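You operate a simulated robot arm through the tools that you are given. There is no shell and no other tool.

Carry out the task below with a simulated robot arm. There is one attempt and no reset: what you move stays moved.

JOB
Module 8 is spoilt: move it to the felt mat, seat module 2 in its place and soak twice.
Fine: move nothing while the ovens lamp is lit; the other modules stay. Set down upright: what you pick out.

It is judged by the outcome, as a careful person would: the job done as asked, and still so three seconds after it is handed in. It fails if anything else is knocked over, pushed out of place, dropped, spilled or broken.

ROBOT AND FRAMES
A 6-joint arm with a two-finger gripper, fixed in place. Base frame: the origin is at the foot of the arm, x ahead of it, y to its left, z up. Lengths are in mm, angles in degrees, forces in N, time in s.
With the tool pointing down near the work surface it reaches from about 340 to 860 mm from the base axis. Its first joint turns from -166.0 to 166.0 degrees. Payload 2.45 kg.
The tool frame sits at the grasp point between the pads (the TCP): z along the fingers, y along the line on which they close. The tips reach 20 mm beyond it. The gripper opens to 140 mm. The gripper's body begins 168 mm behind the TCP.
Orientation is that of the tool frame in the base frame, as [roll, pitch, yaw] about the fixed x, y, z axes, in that order (R = Rz(yaw) Ry(pitch) Rx(roll)). With the fingers straight down and closing along the base's y, the tool's x points along the base's -x, its y along +y and its z along -z.

CONTROLS
- The arm moves only by the tool arm_command. Its arguments are lists of equal length, an entry for each row: "hand": the finger opening in mm, from 0 to 140; "slide": the shift along the tool's x, y, z in units of 250 mm (1.0 is 250 mm), a list of three; "rotation": the turn, a rotation vector about the tool's x, y, z in units of 60 degrees (1.0 is 60 degrees), a list of three. In form: {"hand": [hand, ...], "slide": [[tx, ty, tz], ...], "rotation": [[ax, ay, az], ...]}. A call has 1 to 20 rows; each row is the pose to reach, as a shift and turn from the pose commanded when the call began, along the tool's axes at that moment. A call with a number of a shift or a turn outside -1 to 1 is refused whole. A row lasts 0.2 s, in which the tool goes at most 50 mm and 8.6 degrees; a call with a longer step from one row to the next is refused whole, and so is a gripper value outside its range. Where a pose cannot be reached the arm comes as near as it can. A force on the tool above 40 N (or 10 N above the force at the start of the call, whichever is more), or a blocked arm, ends the call early, and 0.2 s more pass. Each finger travels about 45 mm/s and halts on what it meets, pressing with about 38 N; the grip force reading is that of the motor and also rises with nothing between the fingers. The clock runs only during rows and for 0.2 s after the last one: add rows that repeat a pose to give the fingers time. It gives the time, the measured TCP pose, the force on the tool (base axes), the opening and the grip force at its end, in the units of the frame above (readings bear some noise), with the torque about the TCP (base axes, N m) and any sound that the robot's microphone picked up.
- Cameras (640 x 400 px; columns grow to the right, rows downward): "scene" is fixed at [33.7, 642, 1453.8]; the picture's right is [-0.73, -0.68, 0.00], its down [-0.65, 0.71, -0.28] and it looks along [0.19, -0.20, -0.96] (base axes); focal length 303 px, centre (320, 200). "wrist" rides on the gripper at [78, 11, -209] in the tool frame; the picture's right is [-0.14, 0.99, 0.00], its down [-0.92, -0.13, -0.37] and it looks along [-0.37, -0.05, 0.93] (tool axes); focal length 280 px, centre (320, 200). There is no depth. A picture from a camera that has moved, and an enlarged one, comes with that camera's place and axes in the base frame and with its lens. The place of the scene camera against the robot may be out by one fixed shift of up to 25 mm in any direction.
- get_image(camera): a new picture of that camera. It takes no simulated time.
- lift_body(by): slides the trunk up (or, below 0, down) by that many mm; the arm rides with it, the base frame stays. It gives what a move gives, with no picture.
- enlarge(camera, box): a new picture of the part [left, top, right, bottom] of that camera's present view, enlarged. It takes no simulated time.
- close_job(): hands the job in; it is judged then, once.

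Nothing tells you positions but the pictures and the camera data. Unless the task says otherwise, let go and move clear before handing in.

The tools are called after "Request:" as name(argument=value, ...) on one line, values as JSON. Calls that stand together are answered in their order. arm_command: Moves the arm, as the interface text tells. Its arguments: {"type":"object","properties":{"hand":{"type":"array"},"slide":{"type":"array"},"rotation":{"type":"array"}},"required":["hand","slide","rotation"]} The other tools are called the same way: lift_body (by) slides the trunk up or down; get_image (camera) takes a picture; enlarge (camera, box) takes an enlarged picture of a part of a camera's view; close_job () hands the job in.

At the start:

```text
time: 0.0
ee_pos: [158.9, 423.4, 1029.1]
ee_rot: [-179.9, 0.0, 180.0]
ft_force: [-0.3, 0.6, 0.2]
torque: [-0.01, 0.01, -0.01]
opening: 140.0
finger_force: 0.0
trunk travel left (down, up): [-75.0, 155.0]
```

scene: 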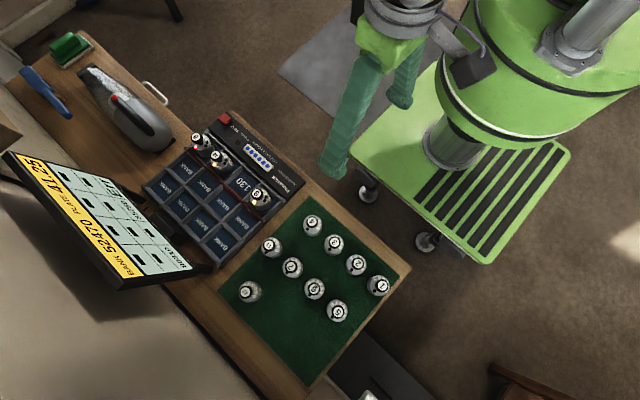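
wrist: 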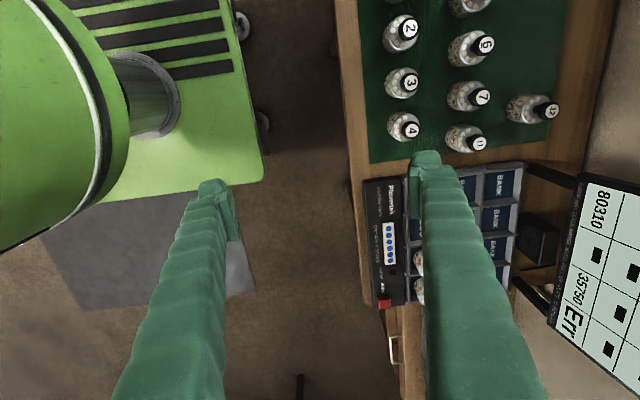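

I see a bench with a green felt mat holding numbered modules, a device with a tray of cells and a monitor. I'll enlarge the views to read the labels before moving anything.

Request:
enlarge(camera="scene", box=[130, 100, 310, 280])

Request:
enlarge(camera="scene", box=[210, 190, 420, 380])

Request:
enlarge(camera="scene", box=[0, 140, 220, 300])

Request:
enlarge(camera="wrist", box=[340, 0, 640, 320])

```text
2.22 times, centred on (220, 190) of scene
camera zoom: at [33.7, 642.0, 1453.8], right [-0.73, -0.68, 0.0], down [-0.65, 0.71, -0.28], along [0.19, -0.2, -0.96], focal length 673 px, centre (542, 222)
```

zoom: 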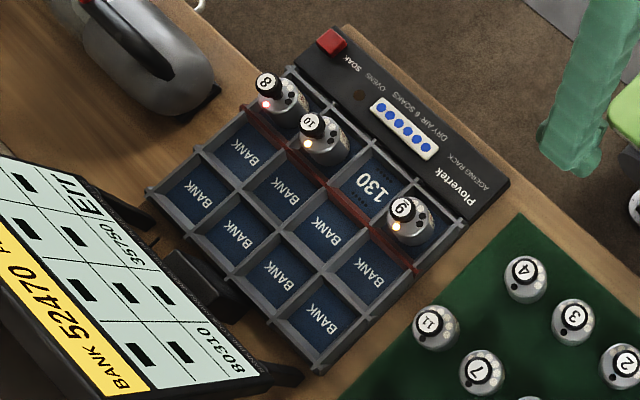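

```text
2.11 times, centred on (315, 285) of scene
camera zoom: at [33.7, 642.0, 1453.8], right [-0.73, -0.68, 0.0], down [-0.65, 0.71, -0.28], along [0.19, -0.2, -0.96], focal length 638 px, centre (330, 21)
```

zoom: 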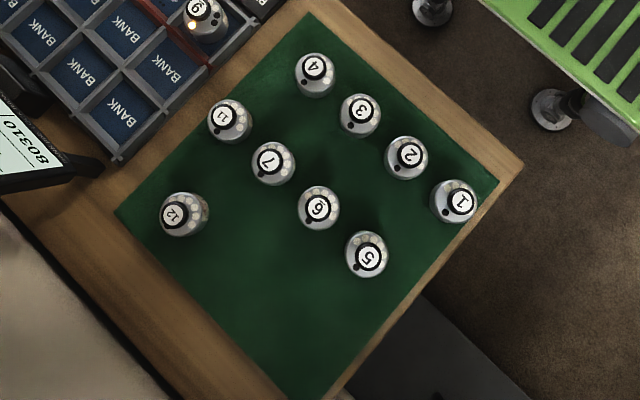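

```text
2.50 times, centred on (110, 220) of scene
camera zoom: at [33.7, 642.0, 1453.8], right [-0.73, -0.68, 0.0], down [-0.65, 0.71, -0.28], along [0.19, -0.2, -0.96], focal length 757 px, centre (845, 150)
```

zoom: 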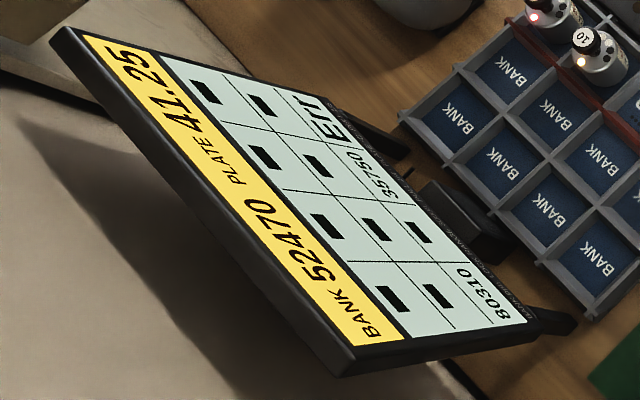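

```text
1.25 times, centred on (490, 160) of wrist
camera zoom: at [80.6, 434.4, 1238.2], right [0.14, 0.99, 0.0], down [0.92, -0.13, 0.37], along [0.37, -0.05, -0.93], focal length 350 px, centre (108, 250)
```

zoom: 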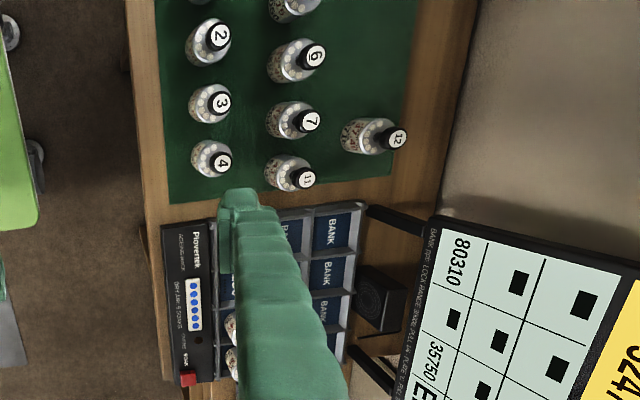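

The rack is an "ageing rack" with a red SOAK button, an OVENS lamp (dark now), a counter and a red bar along the cells. I'll zoom further to read the fine labels.

Request:
enlarge(camera="scene", box=[210, 105, 310, 195])

Request:
enlarge(camera="scene", box=[180, 110, 280, 220])

Request:
enlarge(camera="scene", box=[90, 170, 200, 290])

Request:
enlarge(camera="wrist", box=[500, 150, 640, 400])

Request:
enlarge(camera="wrist", box=[350, 170, 450, 320])

```text
4.44 times, centred on (260, 150) of scene
camera zoom: at [33.7, 642.0, 1453.8], right [-0.73, -0.68, 0.0], down [-0.65, 0.71, -0.28], along [0.19, -0.2, -0.96], focal length 1346 px, centre (587, 422)
```

zoom: 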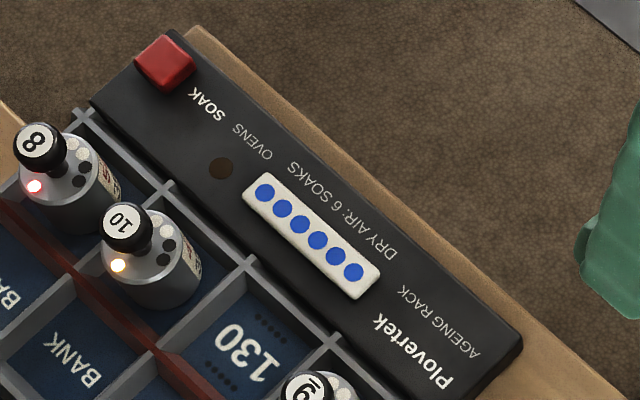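

```text
3.64 times, centred on (230, 165) of scene
camera zoom: at [33.7, 642.0, 1453.8], right [-0.73, -0.68, 0.0], down [-0.65, 0.71, -0.28], along [0.19, -0.2, -0.96], focal length 1102 px, centre (647, 327)
```

zoom: 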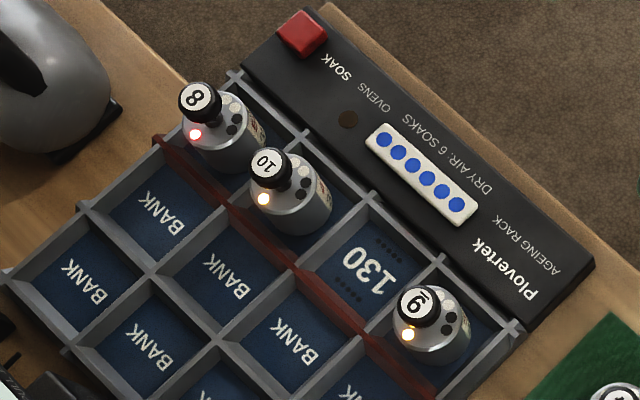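

```text
3.33 times, centred on (145, 230) of scene
camera zoom: at [33.7, 642.0, 1453.8], right [-0.73, -0.68, 0.0], down [-0.65, 0.71, -0.28], along [0.19, -0.2, -0.96], focal length 1010 px, centre (903, 100)
```

zoom: 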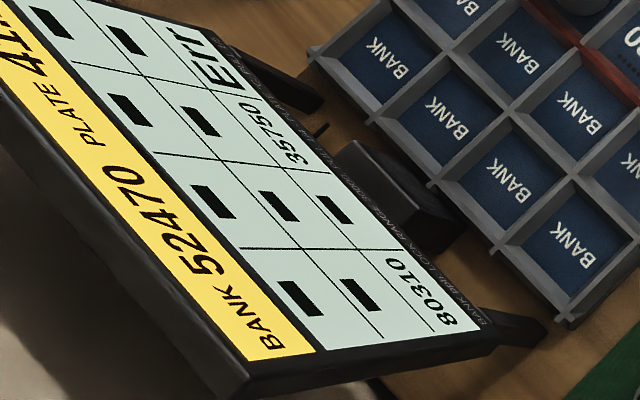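

```text
1.60 times, centred on (570, 275) of wrist
camera zoom: at [80.6, 434.4, 1238.2], right [0.14, 0.99, 0.0], down [0.92, -0.13, 0.37], along [0.37, -0.05, -0.93], focal length 449 px, centre (-80, 80)
```

zoom: 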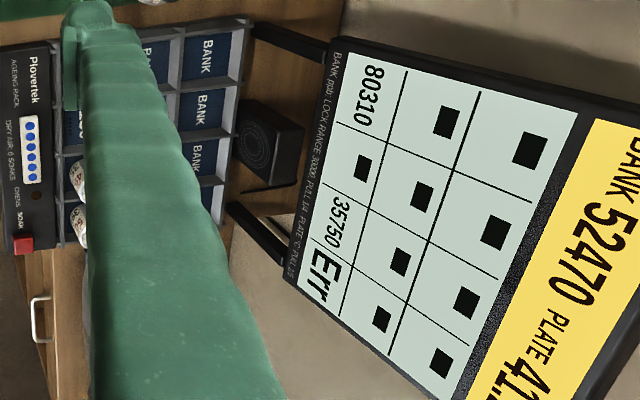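

```text
2.67 times, centred on (400, 245) of wrist
camera zoom: at [80.6, 434.4, 1238.2], right [0.14, 0.99, 0.0], down [0.92, -0.13, 0.37], along [0.37, -0.05, -0.93], focal length 748 px, centre (107, 80)
```

zoom: 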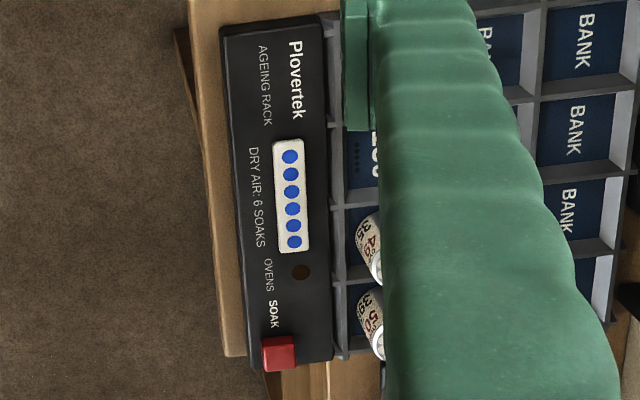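

The rack looks aligned with the base axes (front row, x from about 485 to 228: 8, 10, empty "130", 9), and the mat lies to its side at x below about 190. I'll move the arm at its present height to get a closer wrist view of the rack and display.

Request:
arm_command(hand=[140, 140, 140, 140, 140, 140, 140, 140], slide=[[-0.12, 0.038, 0], [-0.24, 0.076, 0], [-0.36, 0.115, 0], [-0.48, 0.153, 0], [-0.6, 0.19, 0], [-0.72, 0.23, 0], [-0.84, 0.268, 0], [-0.96, 0.306, 0]], rotation=[[0, 0, 0], [0, 0, 0], [0, 0, 0], [0, 0, 0], [0, 0, 0], [0, 0, 0], [0, 0, 0], [0, 0, 0]])

```text
time: 1.8
ee_pos: [400.0, 501.8, 1030.2]
ee_rot: [179.9, 0.1, -180.0]
ft_force: [0.2, -0.3, -0.6]
torque: [-0.01, 0.05, 0.0]
opening: 140.0
finger_force: 0.1
trunk travel left (down, up): [-75.0, 155.0]
```

The arm is now over the front of the rack with the fingers well above it. I'll take pictures from here.

Request:
get_image(camera="wrist")

Request:
enlarge(camera="wrist", box=[240, 40, 440, 180])

Request:
enlarge(camera="wrist", box=[440, 0, 640, 300])

Request:
get_image(camera="scene")

```text
taken
camera wrist: at [322.2, 512.6, 1239.7], right [0.14, 0.99, 0.0], down [0.92, -0.13, 0.37], along [0.36, -0.05, -0.93], focal length 280 px, centre (320, 200)
```

wrist: 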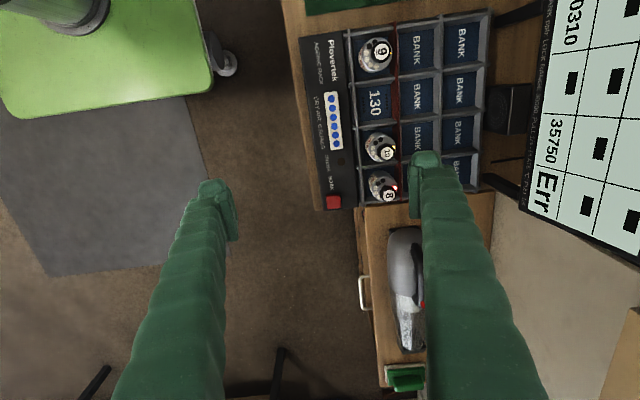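

```text
2.86 times, centred on (340, 110) of wrist
camera zoom: at [322.2, 512.6, 1239.7], right [0.14, 0.99, 0.0], down [0.92, -0.13, 0.37], along [0.36, -0.05, -0.93], focal length 801 px, centre (263, 457)
```

zoom: 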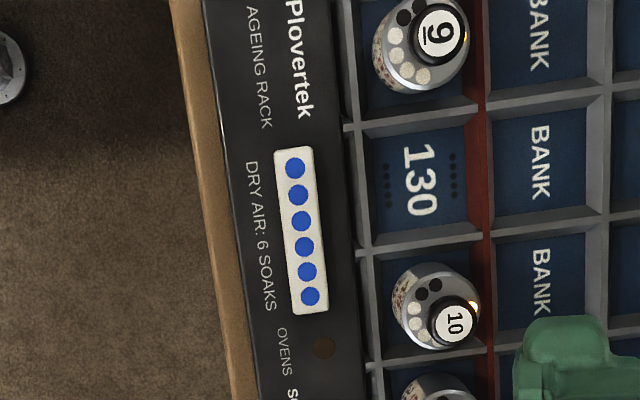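

```text
1.33 times, centred on (540, 150) of wrist
camera zoom: at [322.2, 512.6, 1239.7], right [0.14, 0.99, 0.0], down [0.92, -0.13, 0.37], along [0.36, -0.05, -0.93], focal length 374 px, centre (27, 267)
```

zoom: 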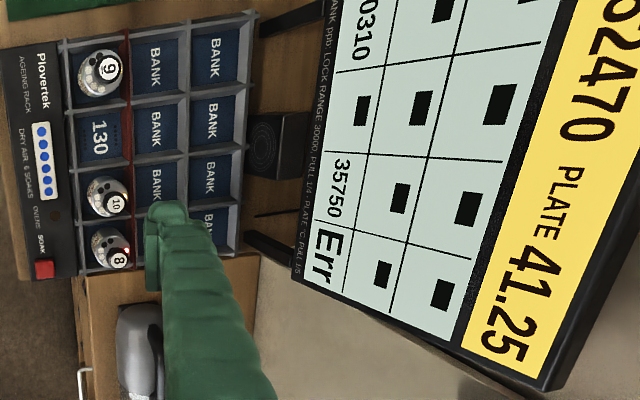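

```text
taken
```

scene: 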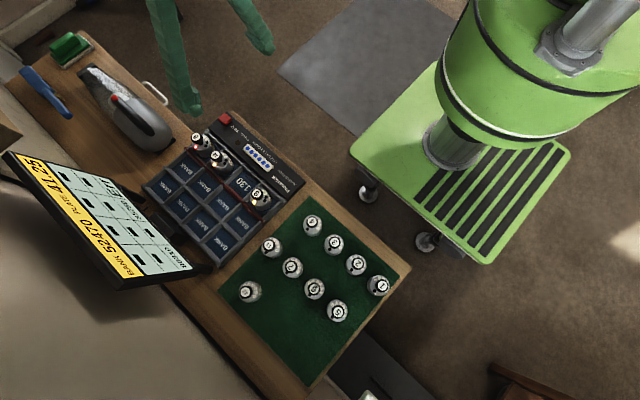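

The display shows Err for module 8's cell (the high‑x end of the front row), and the monitor's lower edge is near (543, 802, 833), clear of my path. Next I go above module 8 to measure it.

Request:
arm_command(hand=[140, 140, 140, 140, 140], slide=[[-0.05, 0.09, 0.03], [-0.1, 0.18, 0.06], [-0.15, 0.27, 0.09], [-0.208, 0.353, 0.12], [-0.208, 0.353, 0.12]], rotation=[[0, 0, 0], [0, 0, 0], [0, 0, 0], [0, 0, 0], [0, 0, 0]])

Request:
get_image(camera="wrist")

Request:
enlarge(camera="wrist", box=[220, 60, 420, 240])

Request:
enlarge(camera="wrist", box=[420, 0, 640, 200])

```text
time: 3.0
ee_pos: [451.4, 588.6, 1001.2]
ee_rot: [179.9, -0.1, 179.9]
ft_force: [0.0, 0.0, 0.4]
torque: [-0.02, 0.04, 0.01]
opening: 139.8
finger_force: 0.1
trunk travel left (down, up): [-75.0, 155.0]
```

```text
taken
camera wrist: at [373.7, 600.4, 1211.3], right [0.14, 0.99, 0.0], down [0.92, -0.13, 0.37], along [0.36, -0.05, -0.93], focal length 280 px, centre (320, 200)
```

wrist: 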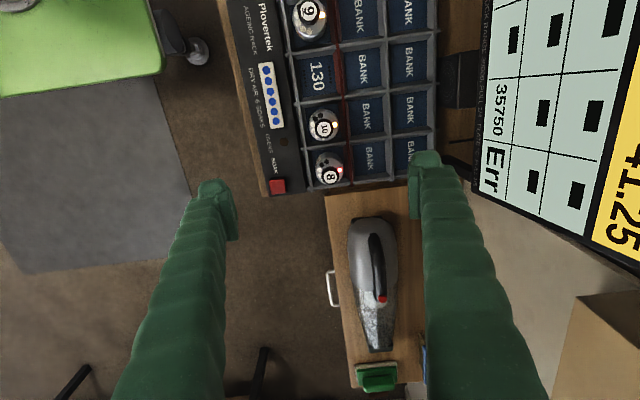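

```text
2.22 times, centred on (320, 150) of wrist
camera zoom: at [373.7, 600.4, 1211.3], right [0.14, 0.99, 0.0], down [0.92, -0.13, 0.37], along [0.36, -0.05, -0.93], focal length 623 px, centre (320, 311)
```

zoom: 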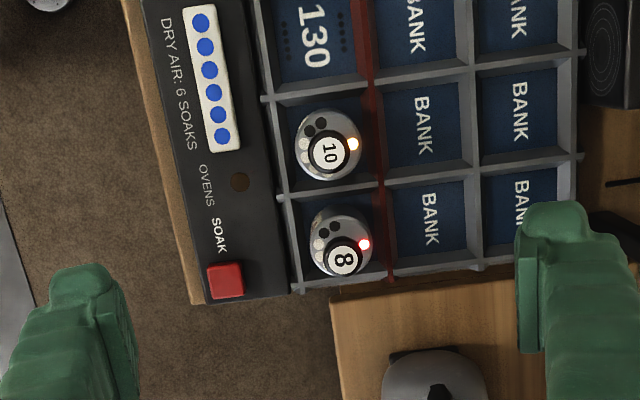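

```text
2.00 times, centred on (530, 100) of wrist
camera zoom: at [373.7, 600.4, 1211.3], right [0.14, 0.99, 0.0], down [0.92, -0.13, 0.37], along [0.36, -0.05, -0.93], focal length 561 px, centre (-100, 400)
```

zoom: 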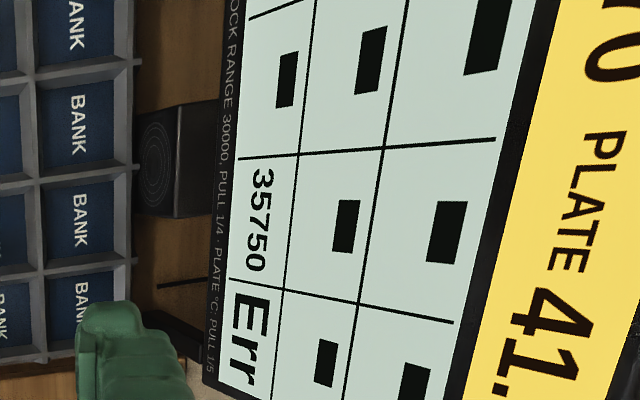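

Module 8's knob triangulates to about (492, 599, 821) and the SOAK button to about (514, 510, 768); the scene camera seems off by about 20 mm in x. I'll centre over module 8 and lower a bit for a precise look.

Request:
arm_command(hand=[140, 140, 140, 140], slide=[[-0.055, 0.013, 0.1], [-0.11, 0.026, 0.2], [-0.156, 0.038, 0.284], [-0.156, 0.038, 0.284]], rotation=[[0, 0, 0], [0, 0, 0], [0, 0, 0], [0, 0, 0]])

Request:
get_image(camera="wrist")

Request:
enlarge(camera="wrist", box=[240, 100, 440, 240])

Request:
enlarge(camera="wrist", box=[240, 0, 440, 140])

Request:
enlarge(camera="scene", box=[170, 100, 290, 190])

```text
time: 4.0
ee_pos: [491.9, 597.4, 928.2]
ee_rot: [179.9, -0.1, -180.0]
ft_force: [-0.2, 0.4, 0.3]
torque: [0.02, 0.0, 0.0]
opening: 140.0
finger_force: 0.2
trunk travel left (down, up): [-75.0, 155.0]
```

```text
taken
camera wrist: at [412.7, 609.3, 1137.3], right [0.14, 0.99, 0.0], down [0.92, -0.13, 0.37], along [0.37, -0.05, -0.93], focal length 280 px, centre (320, 200)
```

wrist: 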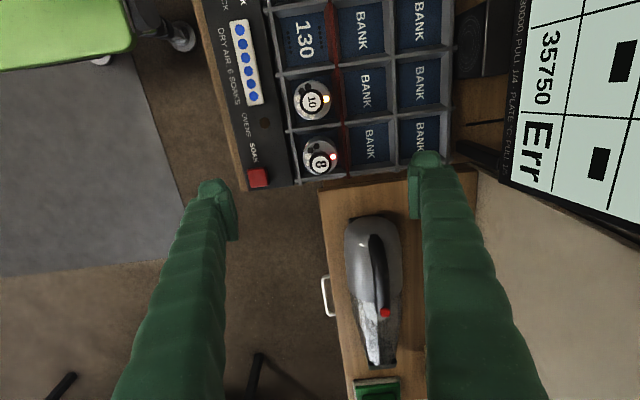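

```text
2.86 times, centred on (340, 170) of wrist
camera zoom: at [412.7, 609.3, 1137.3], right [0.14, 0.99, 0.0], down [0.92, -0.13, 0.37], along [0.37, -0.05, -0.93], focal length 801 px, centre (263, 286)
```

zoom: 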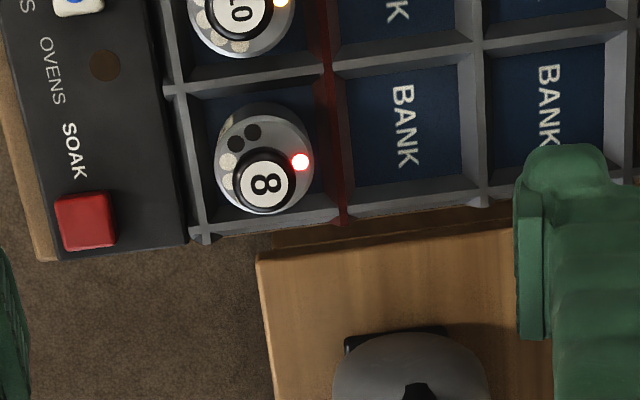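

```text
2.86 times, centred on (340, 70) of wrist
camera zoom: at [412.7, 609.3, 1137.3], right [0.14, 0.99, 0.0], down [0.92, -0.13, 0.37], along [0.37, -0.05, -0.93], focal length 801 px, centre (263, 571)
```

zoom: 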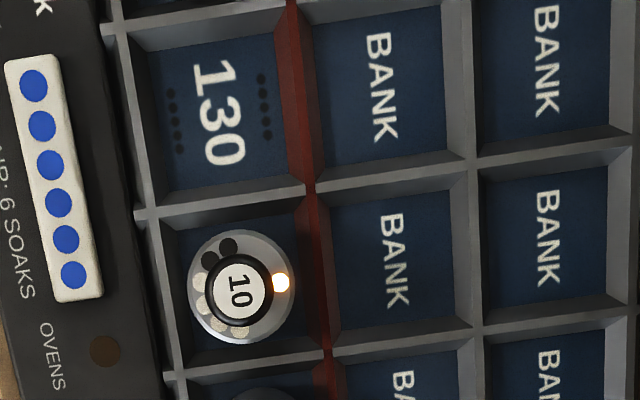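

```text
4.44 times, centred on (230, 145) of scene
camera zoom: at [33.7, 642.0, 1453.8], right [-0.73, -0.68, 0.0], down [-0.65, 0.71, -0.28], along [0.19, -0.2, -0.96], focal length 1346 px, centre (720, 444)
```

zoom: 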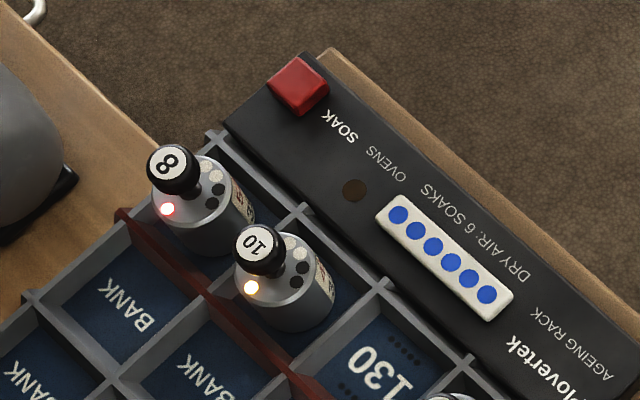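

The module 8 knob is confirmed near (492, 599). I want reliable heights, so I'll shift sideways in y for a second line of sight on the same features.

Request:
arm_command(hand=[140, 140, 140, 140, 140], slide=[[0, -0.15, 0], [0, -0.3, 0], [0, -0.45, 0], [0, -0.6, 0], [0, -0.6, 0]], rotation=[[0, 0, 0], [0, 0, 0], [0, 0, 0], [0, 0, 0], [0, 0, 0]])

Request:
enlarge(camera="wrist", box=[340, 60, 500, 180])

Request:
get_image(camera="wrist")

```text
time: 5.2
ee_pos: [486.5, 445.2, 926.3]
ee_rot: [179.9, 0.0, 180.0]
ft_force: [0.8, 0.1, -0.5]
torque: [0.01, 0.0, 0.01]
opening: 139.7
finger_force: 0.2
trunk travel left (down, up): [-75.0, 155.0]
```

```text
3.33 times, centred on (420, 120) of wrist
camera zoom: at [408.8, 456.5, 1136.6], right [0.14, 0.99, 0.0], down [0.92, -0.13, 0.37], along [0.37, -0.05, -0.93], focal length 935 px, centre (-13, 467)
```

zoom: 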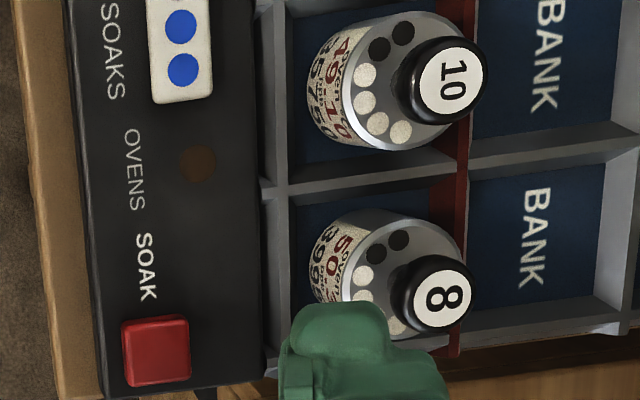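

```text
taken
camera wrist: at [408.8, 456.5, 1136.6], right [0.14, 0.99, 0.0], down [0.92, -0.13, 0.37], along [0.37, -0.05, -0.93], focal length 280 px, centre (320, 200)
```

wrist: 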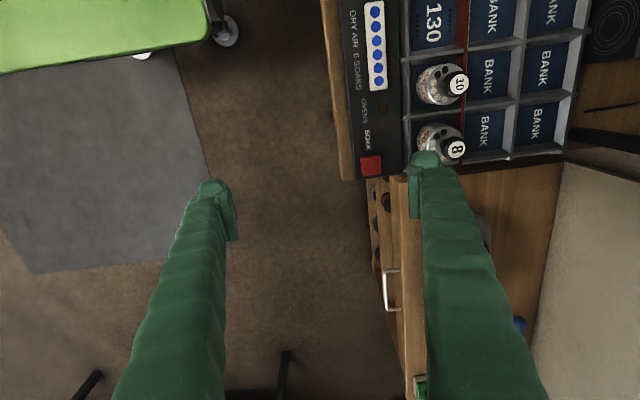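

Stereo now gives the module 8 knob top at (492, 599, 823), shoulder near z 793, wall tops near z 759 and a cell pitch of about 68 mm. Next I'll go across to the mat at safe height to measure module 2 and find a free spot.

Request:
arm_command(hand=[140, 140, 140, 140, 140, 140, 140], slide=[[0.16, 0.02, 0], [0.32, 0.04, 0], [0.48, 0.06, 0], [0.64, 0.08, 0], [0.8, 0.1, 0], [0.96, 0.12, 0], [0.96, 0.12, 0]], rotation=[[0, 0, 0], [0, 0, 0], [0, 0, 0], [0, 0, 0], [0, 0, 0], [0, 0, 0], [0, 0, 0]])

Request:
arm_command(hand=[140, 140, 140, 140, 140, 140, 140], slide=[[0.15, 0.06, 0], [0.3, 0.12, 0], [0.45, 0.18, 0], [0.6, 0.24, 0], [0.75, 0.3, 0], [0.87, 0.35, 0], [0.87, 0.35, 0]], rotation=[[0, 0, 0], [0, 0, 0], [0, 0, 0], [0, 0, 0], [0, 0, 0], [0, 0, 0], [0, 0, 0]])

Request:
get_image(camera="wrist")

Request:
enlarge(camera="wrist", box=[220, 60, 440, 200])

```text
time: 6.8
ee_pos: [252.1, 475.7, 931.0]
ee_rot: [180.0, -0.1, 180.0]
ft_force: [0.4, 0.1, -0.8]
torque: [0.05, -0.03, 0.02]
opening: 140.1
finger_force: 0.0
trunk travel left (down, up): [-75.0, 155.0]
```

```text
time: 8.4
ee_pos: [29.9, 562.6, 933.5]
ee_rot: [180.0, 0.0, 179.8]
ft_force: [-0.3, -0.2, -0.5]
torque: [0.04, -0.01, -0.01]
opening: 140.1
finger_force: 0.0
trunk travel left (down, up): [-75.0, 155.0]
```

```text
taken
camera wrist: at [-48.4, 574.9, 1142.4], right [0.14, 0.99, 0.0], down [0.92, -0.13, 0.37], along [0.37, -0.05, -0.93], focal length 280 px, centre (320, 200)
```

wrist: 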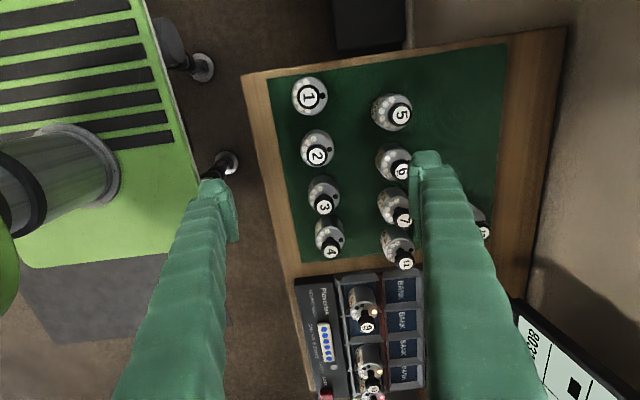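

```text
2.86 times, centred on (330, 130) of wrist
camera zoom: at [-48.4, 574.9, 1142.4], right [0.14, 0.99, 0.0], down [0.92, -0.13, 0.37], along [0.37, -0.05, -0.93], focal length 801 px, centre (291, 400)
```

zoom: 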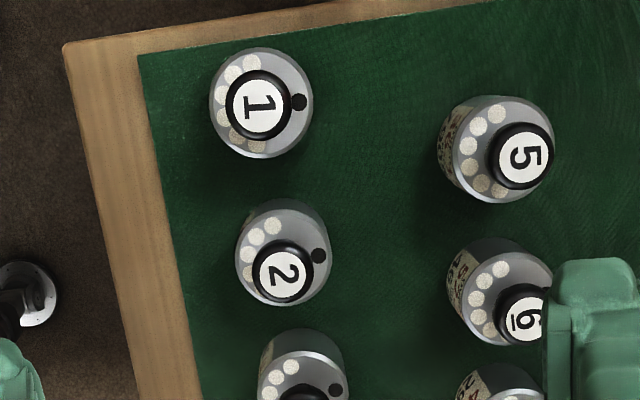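

Module 2 stands near (20, 562) with its indicator facing +y, the same way the seated modules face. I'll shift sideways for a second line of sight on it and the mat.

Request:
arm_command(hand=[140, 140], slide=[[0, 0, 0], [0, 0, 0]], rotation=[[0, 0, 0], [0, 0, 0]])

Request:
get_image(camera="wrist")

Request:
arm_command(hand=[140, 140, 140, 140, 140, 140], slide=[[0, -0.12, 0], [0, -0.24, 0], [0, -0.36, 0], [0, -0.48, 0], [0, -0.48, 0], [0, -0.48, 0]], rotation=[[0, 0, 0], [0, 0, 0], [0, 0, 0], [0, 0, 0], [0, 0, 0], [0, 0, 0]])

Request:
get_image(camera="wrist")

Request:
enlarge(camera="wrist", box=[330, 60, 530, 200])

```text
time: 9.0
ee_pos: [31.0, 562.8, 933.2]
ee_rot: [-180.0, 0.0, -180.0]
ft_force: [-0.2, 0.3, -1.6]
torque: [0.03, 0.01, 0.01]
opening: 140.3
finger_force: 0.0
trunk travel left (down, up): [-75.0, 155.0]
```

```text
taken
camera wrist: at [-47.8, 574.8, 1142.5], right [0.14, 0.99, 0.0], down [0.92, -0.13, 0.37], along [0.36, -0.05, -0.93], focal length 280 px, centre (320, 200)
```

wrist: 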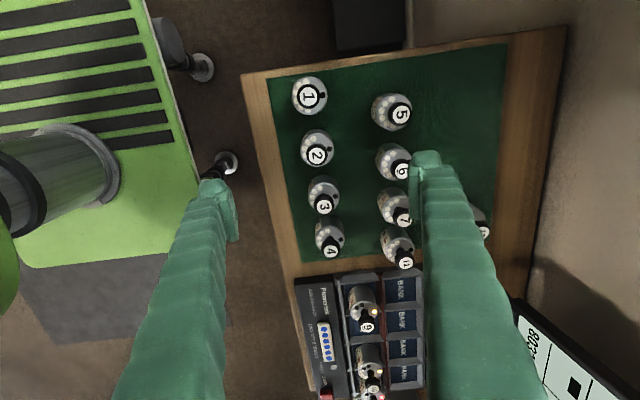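

```text
time: 10.4
ee_pos: [31.6, 443.2, 926.3]
ee_rot: [180.0, 0.0, 180.0]
ft_force: [-1.8, 0.3, -0.7]
torque: [-0.02, -0.01, 0.01]
opening: 140.0
finger_force: 0.1
trunk travel left (down, up): [-75.0, 155.0]
```

```text
taken
camera wrist: at [-47.1, 455.1, 1137.0], right [0.14, 0.99, 0.0], down [0.92, -0.13, 0.37], along [0.37, -0.05, -0.93], focal length 280 px, centre (320, 200)
```

wrist: 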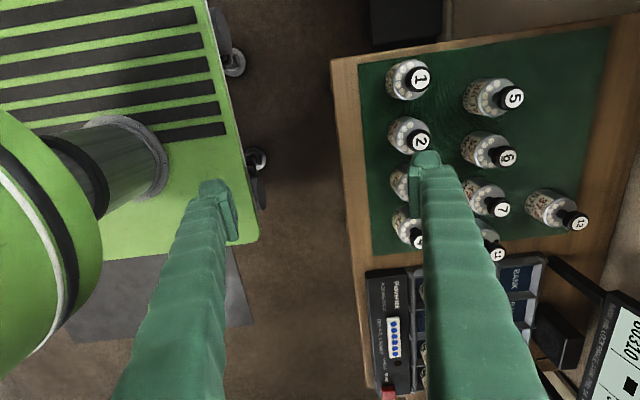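

```text
2.86 times, centred on (430, 130) of wrist
camera zoom: at [-47.1, 455.1, 1137.0], right [0.14, 0.99, 0.0], down [0.92, -0.13, 0.37], along [0.37, -0.05, -0.93], focal length 801 px, centre (6, 400)
```

zoom: 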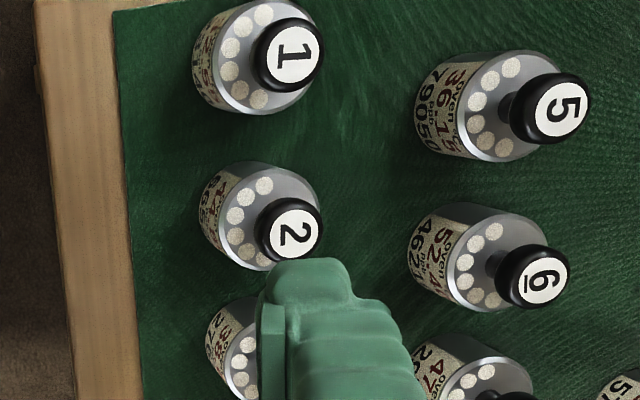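

Measured: module 2 at (25, 561) with its top at z 813, mat surface near z 739, so modules are about 74 mm tall and 43 mm wide. A free mat spot lies near (50, 755). Now I go back over module 8, narrowing the fingers so they clear the SOAK button.

Request:
arm_command(hand=[120, 100, 80, 72, 72, 72, 72], slide=[[-0.16, 0, 0], [-0.32, 0, 0], [-0.48, 0, 0], [-0.64, 0, 0], [-0.8, 0, 0], [-0.92, 0, 0], [-0.92, 0, 0]], rotation=[[0, 0, 0], [0, 0, 0], [0, 0, 0], [0, 0, 0], [0, 0, 0], [0, 0, 0], [0, 0, 0]])

Request:
arm_command(hand=[72, 72, 72, 72, 72, 72, 72, 72, 72], slide=[[-0.13, 0.088, 0.01], [-0.26, 0.176, 0.03], [-0.39, 0.264, 0.04], [-0.52, 0.352, 0.06], [-0.65, 0.44, 0.07], [-0.78, 0.528, 0.09], [-0.918, 0.616, 0.1], [-0.918, 0.616, 0.1], [-0.918, 0.616, 0.1]], rotation=[[0, 0, 0], [0, 0, 0], [0, 0, 0], [0, 0, 0], [0, 0, 0], [0, 0, 0], [0, 0, 0], [0, 0, 0], [0, 0, 0]])

Request:
get_image(camera="wrist")

Request:
enlarge(camera="wrist", box=[260, 100, 400, 220])

```text
time: 12.0
ee_pos: [260.8, 445.6, 926.8]
ee_rot: [180.0, -0.1, 180.0]
ft_force: [0.4, -0.2, 0.4]
torque: [0.01, 0.0, 0.02]
opening: 72.0
finger_force: 0.0
trunk travel left (down, up): [-75.0, 155.0]
```

```text
time: 14.0
ee_pos: [492.0, 596.5, 902.7]
ee_rot: [180.0, 0.0, 180.0]
ft_force: [-0.4, 0.9, -0.1]
torque: [0.0, -0.01, -0.04]
opening: 71.9
finger_force: 0.0
trunk travel left (down, up): [-75.0, 155.0]
```

```text
taken
camera wrist: at [413.2, 608.6, 1112.3], right [0.14, 0.99, 0.0], down [0.92, -0.13, 0.37], along [0.37, -0.05, -0.93], focal length 280 px, centre (320, 200)
```

wrist: 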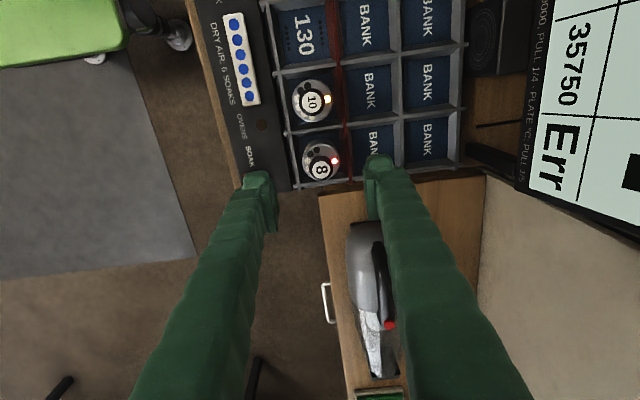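

```text
3.33 times, centred on (330, 160) of wrist
camera zoom: at [413.2, 608.6, 1112.3], right [0.14, 0.99, 0.0], down [0.92, -0.13, 0.37], along [0.37, -0.05, -0.93], focal length 935 px, centre (287, 333)
```

zoom: 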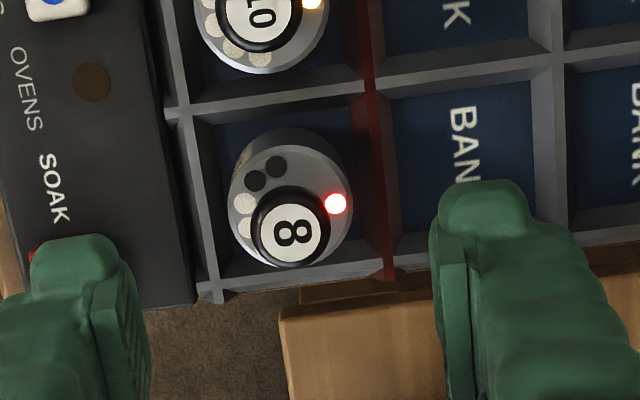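

Module 8 lies between the open fingers at about (493, 599); I'll correct y by 2 mm and descend so the tips stay just above the cell walls, gripping the body.

Request:
arm_command(hand=[72, 72, 72, 72, 72, 72], slide=[[-0.004, 0.01, 0.1], [-0.004, 0.01, 0.2], [-0.004, 0.01, 0.3], [-0.004, 0.01, 0.39], [-0.004, 0.01, 0.46], [-0.004, 0.01, 0.46]], rotation=[[0, 0, 0], [0, 0, 0], [0, 0, 0], [0, 0, 0], [0, 0, 0], [0, 0, 0]])

Request:
get_image(camera="wrist")

Request:
enlarge(camera="wrist", box=[250, 120, 390, 220])

Request:
enlarge(camera="scene", box=[160, 80, 280, 180])

```text
time: 15.4
ee_pos: [491.5, 601.1, 787.3]
ee_rot: [-180.0, 0.0, -180.0]
ft_force: [-0.5, -0.9, -0.2]
torque: [0.05, 0.01, -0.04]
opening: 72.2
finger_force: 0.0
trunk travel left (down, up): [-75.0, 155.0]
```

```text
taken
camera wrist: at [413.7, 613.0, 996.6], right [0.14, 0.99, 0.0], down [0.92, -0.13, 0.37], along [0.37, -0.05, -0.93], focal length 280 px, centre (320, 200)
```

wrist: 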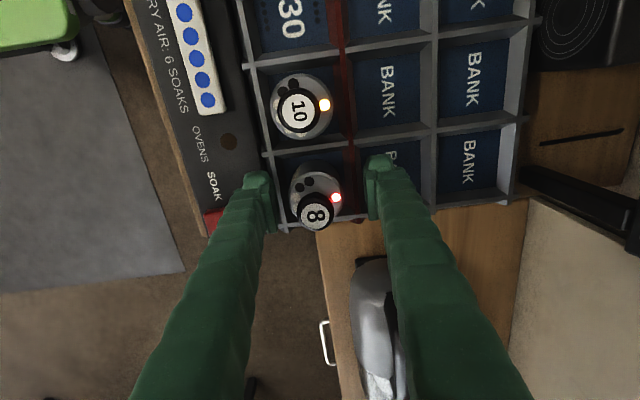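

```text
4.00 times, centred on (320, 170) of wrist
camera zoom: at [413.7, 613.0, 996.6], right [0.14, 0.99, 0.0], down [0.92, -0.13, 0.37], along [0.37, -0.05, -0.93], focal length 1122 px, centre (320, 320)
```

zoom: 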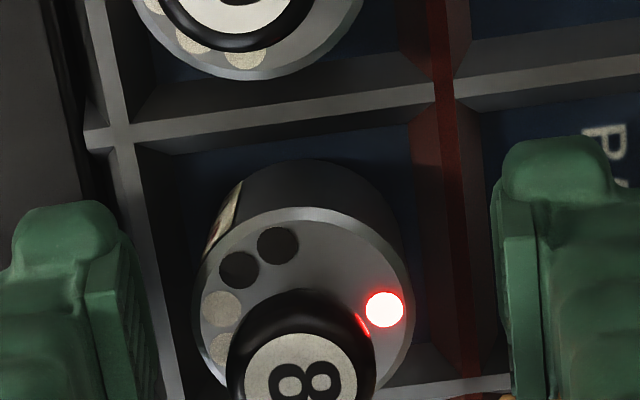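

```text
4.00 times, centred on (220, 130) of scene
camera zoom: at [33.7, 642.0, 1453.8], right [-0.73, -0.68, 0.0], down [-0.65, 0.71, -0.28], along [0.19, -0.2, -0.96], focal length 1212 px, centre (720, 480)
```

zoom: 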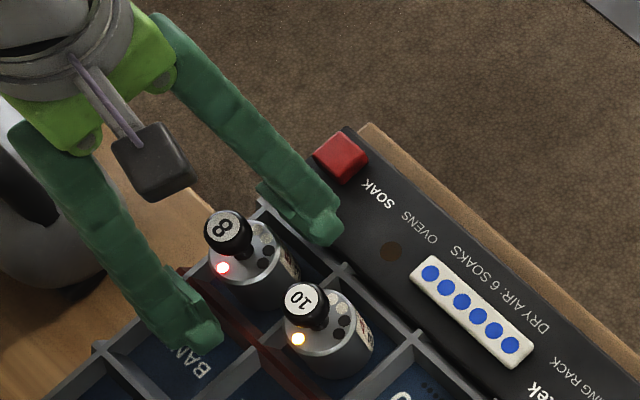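

Module 8's axis reads (492.6, 598.9) against the TCP at (491.5, 601.1, 787). I'll nudge y back 2 mm, go down 3 mm and close the fingers gently.

Request:
arm_command(hand=[72, 72, 72], slide=[[-0.004, -0.009, 0.012], [-0.004, -0.009, 0.012], [-0.004, -0.009, 0.012]], rotation=[[0, 0, 0], [0, 0, 0], [0, 0, 0]])

Request:
arm_command(hand=[60, 50, 46, 42, 38, 34, 30, 30], slide=[[0, 0, 0], [0, 0, 0], [0, 0, 0], [0, 0, 0], [0, 0, 0], [0, 0, 0], [0, 0, 0], [0, 0, 0]], rotation=[[0, 0, 0], [0, 0, 0], [0, 0, 0], [0, 0, 0], [0, 0, 0], [0, 0, 0], [0, 0, 0], [0, 0, 0]])

Request:
get_image(camera="wrist")

Request:
enlarge(camera="wrist", box=[250, 140, 390, 240])

Request:
enlarge(camera="scene", box=[160, 80, 280, 180])

```text
time: 16.2
ee_pos: [494.0, 599.6, 783.3]
ee_rot: [180.0, 0.1, -180.0]
ft_force: [0.1, -0.5, -0.2]
torque: [-0.04, 0.05, -0.01]
opening: 71.8
finger_force: 0.0
trunk travel left (down, up): [-75.0, 155.0]
```

```text
time: 18.0
ee_pos: [493.2, 598.1, 784.6]
ee_rot: [180.0, 0.0, 180.0]
ft_force: [0.7, -0.2, 0.2]
torque: [-0.03, 0.03, 0.0]
opening: 42.7
finger_force: 38.3
trunk travel left (down, up): [-75.0, 155.0]
```

```text
taken
camera wrist: at [415.5, 610.9, 994.1], right [0.14, 0.99, 0.0], down [0.92, -0.13, 0.37], along [0.37, -0.05, -0.93], focal length 280 px, centre (320, 200)
```

wrist: 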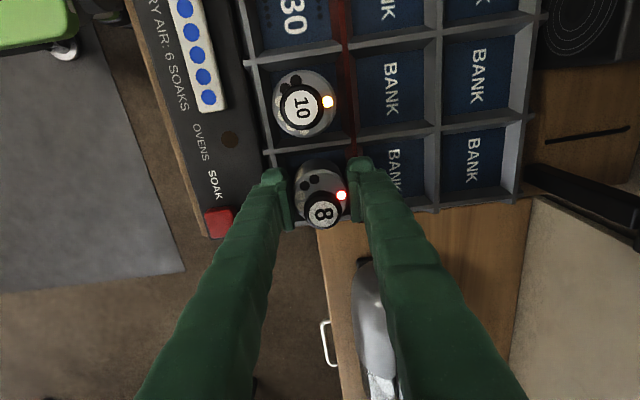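

```text
4.00 times, centred on (320, 190) of wrist
camera zoom: at [415.5, 610.9, 994.1], right [0.14, 0.99, 0.0], down [0.92, -0.13, 0.37], along [0.37, -0.05, -0.93], focal length 1122 px, centre (320, 240)
```

zoom: 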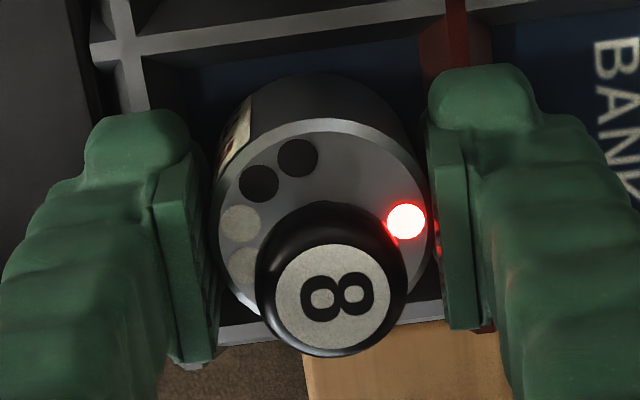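

```text
4.00 times, centred on (220, 130) of scene
camera zoom: at [33.7, 642.0, 1453.8], right [-0.73, -0.68, 0.0], down [-0.65, 0.71, -0.28], along [0.19, -0.2, -0.96], focal length 1212 px, centre (720, 480)
```

zoom: 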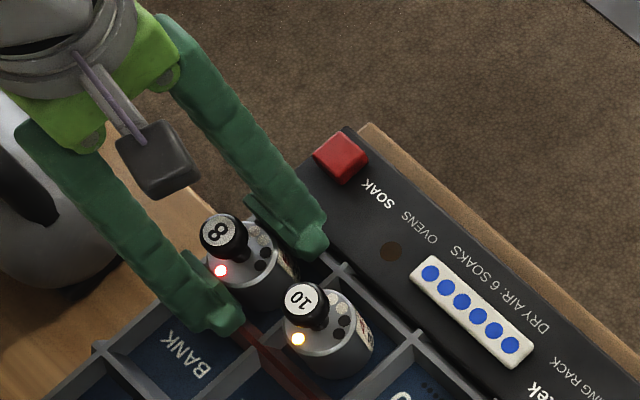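

The grip on module 8 is firm (42.7 mm, 38 N) and the hand is centred on it. I'll lift it straight up, slowly at first to clear the socket.

Request:
arm_command(hand=[30, 30, 30, 30, 30, 30, 30, 30, 30], slide=[[0, 0, -0.01], [0, 0, -0.02], [0, 0, -0.04], [0, 0, -0.07], [0, 0, -0.12], [0, 0, -0.2], [0, 0, -0.3], [0, 0, -0.4], [0, 0, -0.4]], rotation=[[0, 0, 0], [0, 0, 0], [0, 0, 0], [0, 0, 0], [0, 0, 0], [0, 0, 0], [0, 0, 0], [0, 0, 0], [0, 0, 0]])

Request:
get_image(camera="wrist")

Request:
enlarge(camera="wrist", box=[250, 140, 390, 240])

Request:
enlarge(camera="scene", box=[150, 70, 310, 190])

```text
time: 20.0
ee_pos: [492.7, 598.2, 883.5]
ee_rot: [-179.9, 0.0, 180.0]
ft_force: [-0.6, -0.5, -0.7]
torque: [0.0, -0.01, 0.0]
opening: 30.1
finger_force: 0.1
trunk travel left (down, up): [-75.0, 155.0]
```

```text
taken
camera wrist: at [415.2, 610.7, 1093.6], right [0.14, 0.99, 0.0], down [0.92, -0.13, 0.37], along [0.36, -0.05, -0.93], focal length 280 px, centre (320, 200)
```

wrist: 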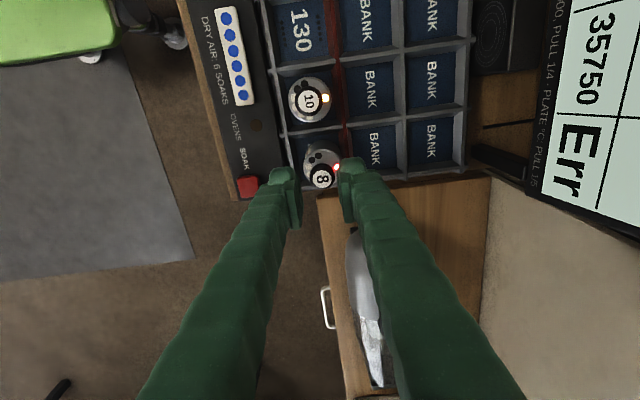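

```text
4.00 times, centred on (320, 190) of wrist
camera zoom: at [415.2, 610.7, 1093.6], right [0.14, 0.99, 0.0], down [0.92, -0.13, 0.37], along [0.36, -0.05, -0.93], focal length 1122 px, centre (320, 240)
```

zoom: 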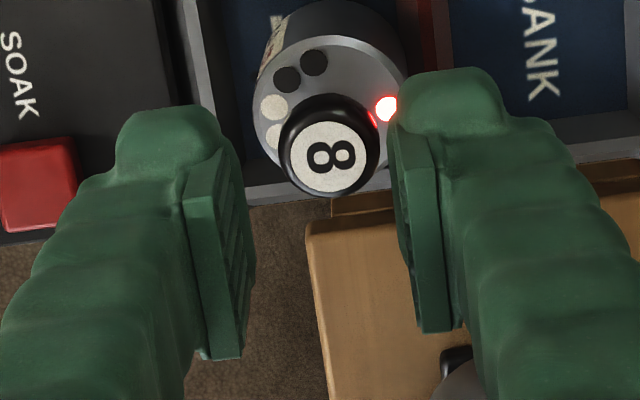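

```text
3.33 times, centred on (230, 130) of scene
camera zoom: at [33.7, 642.0, 1453.8], right [-0.73, -0.68, 0.0], down [-0.65, 0.71, -0.28], along [0.19, -0.2, -0.96], focal length 1010 px, centre (620, 433)
```

zoom: 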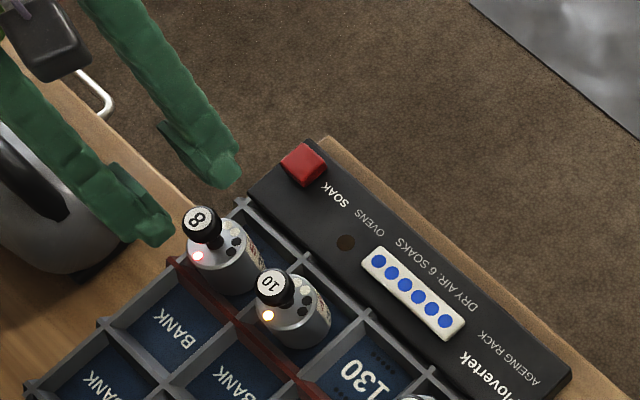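

The fingers slipped: module 8 stayed seated and upright in its cell, so the socket holds it. I'll go back down, grip again and pull in tiny steps while watching the force, to learn how strongly it is held.

Request:
arm_command(hand=[72, 72, 72, 72, 72, 72, 72], slide=[[0, 0, 0], [0, 0, 0], [0, 0, 0.1], [0, 0, 0.2], [0, 0, 0.3], [0, 0, 0.408], [0, 0, 0.408]], rotation=[[0, 0, 0], [0, 0, 0], [0, 0, 0], [0, 0, 0], [0, 0, 0], [0, 0, 0], [0, 0, 0]])

Request:
arm_command(hand=[60, 50, 40, 30, 20, 10, 0, 0], slide=[[0, 0, 0], [0, 0, 0], [0, 0, 0], [0, 0, 0], [0, 0, 0], [0, 0, 0], [0, 0, 0], [0, 0, 0]], rotation=[[0, 0, 0], [0, 0, 0], [0, 0, 0], [0, 0, 0], [0, 0, 0], [0, 0, 0], [0, 0, 0], [0, 0, 0]])

Request:
arm_command(hand=[0, 0], slide=[[0, 0, -0.004], [0, 0, -0.004]], rotation=[[0, 0, 0], [0, 0, 0]])

Request:
enlarge(camera="wrist", box=[250, 140, 390, 240])

```text
time: 21.6
ee_pos: [493.1, 598.8, 781.1]
ee_rot: [179.9, 0.0, -180.0]
ft_force: [-0.1, 0.7, 0.8]
torque: [0.0, 0.0, 0.02]
opening: 72.0
finger_force: 0.2
trunk travel left (down, up): [-75.0, 155.0]
```

```text
time: 23.4
ee_pos: [495.1, 597.3, 782.0]
ee_rot: [179.9, 0.0, 180.0]
ft_force: [-1.2, 2.4, 4.5]
torque: [0.09, -0.01, -0.01]
opening: 43.1
finger_force: 37.8
trunk travel left (down, up): [-75.0, 155.0]
```

```text
time: 24.0
ee_pos: [494.2, 597.6, 782.8]
ee_rot: [-179.9, 0.1, 180.0]
ft_force: [-0.3, -0.4, 0.2]
torque: [0.01, 0.03, 0.04]
opening: 42.9
finger_force: 38.1
trunk travel left (down, up): [-75.0, 155.0]
```

```text
4.00 times, centred on (320, 190) of wrist
camera zoom: at [416.1, 609.9, 992.3], right [0.14, 0.99, 0.0], down [0.92, -0.13, 0.37], along [0.36, -0.05, -0.93], focal length 1122 px, centre (320, 240)
```

zoom: 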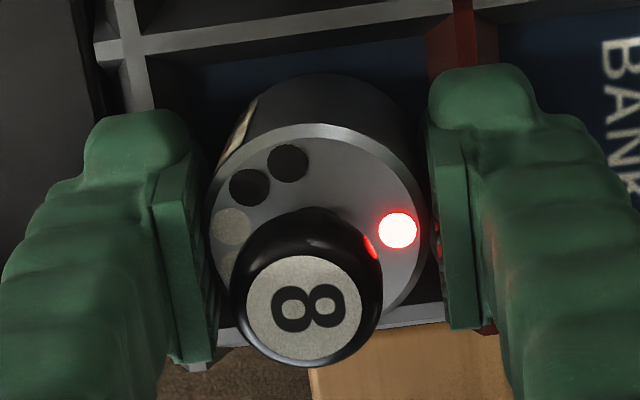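

The fingers hold at 43 mm and a 1 mm pull shows no force. I'll keep pulling in small steps and compare the pictures to see whether the module rises with the hand or the pads slide.

Request:
arm_command(hand=[0, 0, 0, 0], slide=[[0, 0, -0.004], [0, 0, -0.008], [0, 0, -0.012], [0, 0, -0.012]], rotation=[[0, 0, 0], [0, 0, 0], [0, 0, 0], [0, 0, 0]])

Request:
enlarge(camera="wrist", box=[250, 140, 390, 240])

Request:
enlarge(camera="scene", box=[170, 100, 270, 180])

```text
time: 25.0
ee_pos: [495.1, 597.9, 787.0]
ee_rot: [180.0, -0.1, 180.0]
ft_force: [0.2, -0.7, -0.7]
torque: [0.0, -0.02, 0.01]
opening: 42.6
finger_force: 37.7
trunk travel left (down, up): [-75.0, 155.0]
```

```text
4.00 times, centred on (320, 190) of wrist
camera zoom: at [416.2, 610.6, 996.7], right [0.14, 0.99, 0.0], down [0.92, -0.13, 0.37], along [0.37, -0.05, -0.93], focal length 1122 px, centre (320, 240)
```

zoom: 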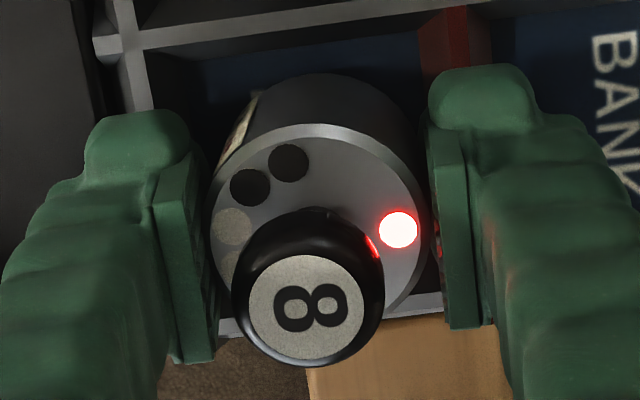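

```text
5.00 times, centred on (220, 140) of scene
camera zoom: at [33.7, 642.0, 1453.8], right [-0.73, -0.68, 0.0], down [-0.65, 0.71, -0.28], along [0.19, -0.2, -0.96], focal length 1515 px, centre (820, 500)
```

zoom: 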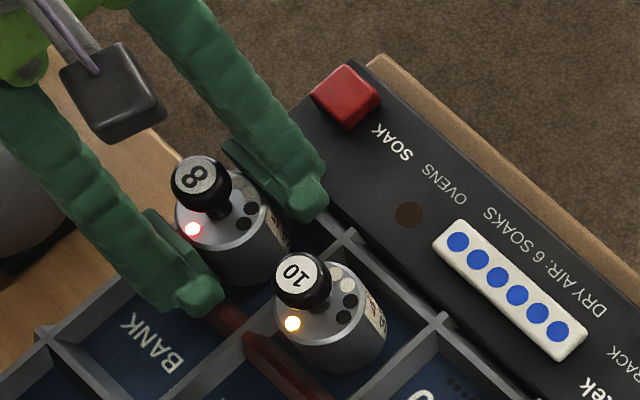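

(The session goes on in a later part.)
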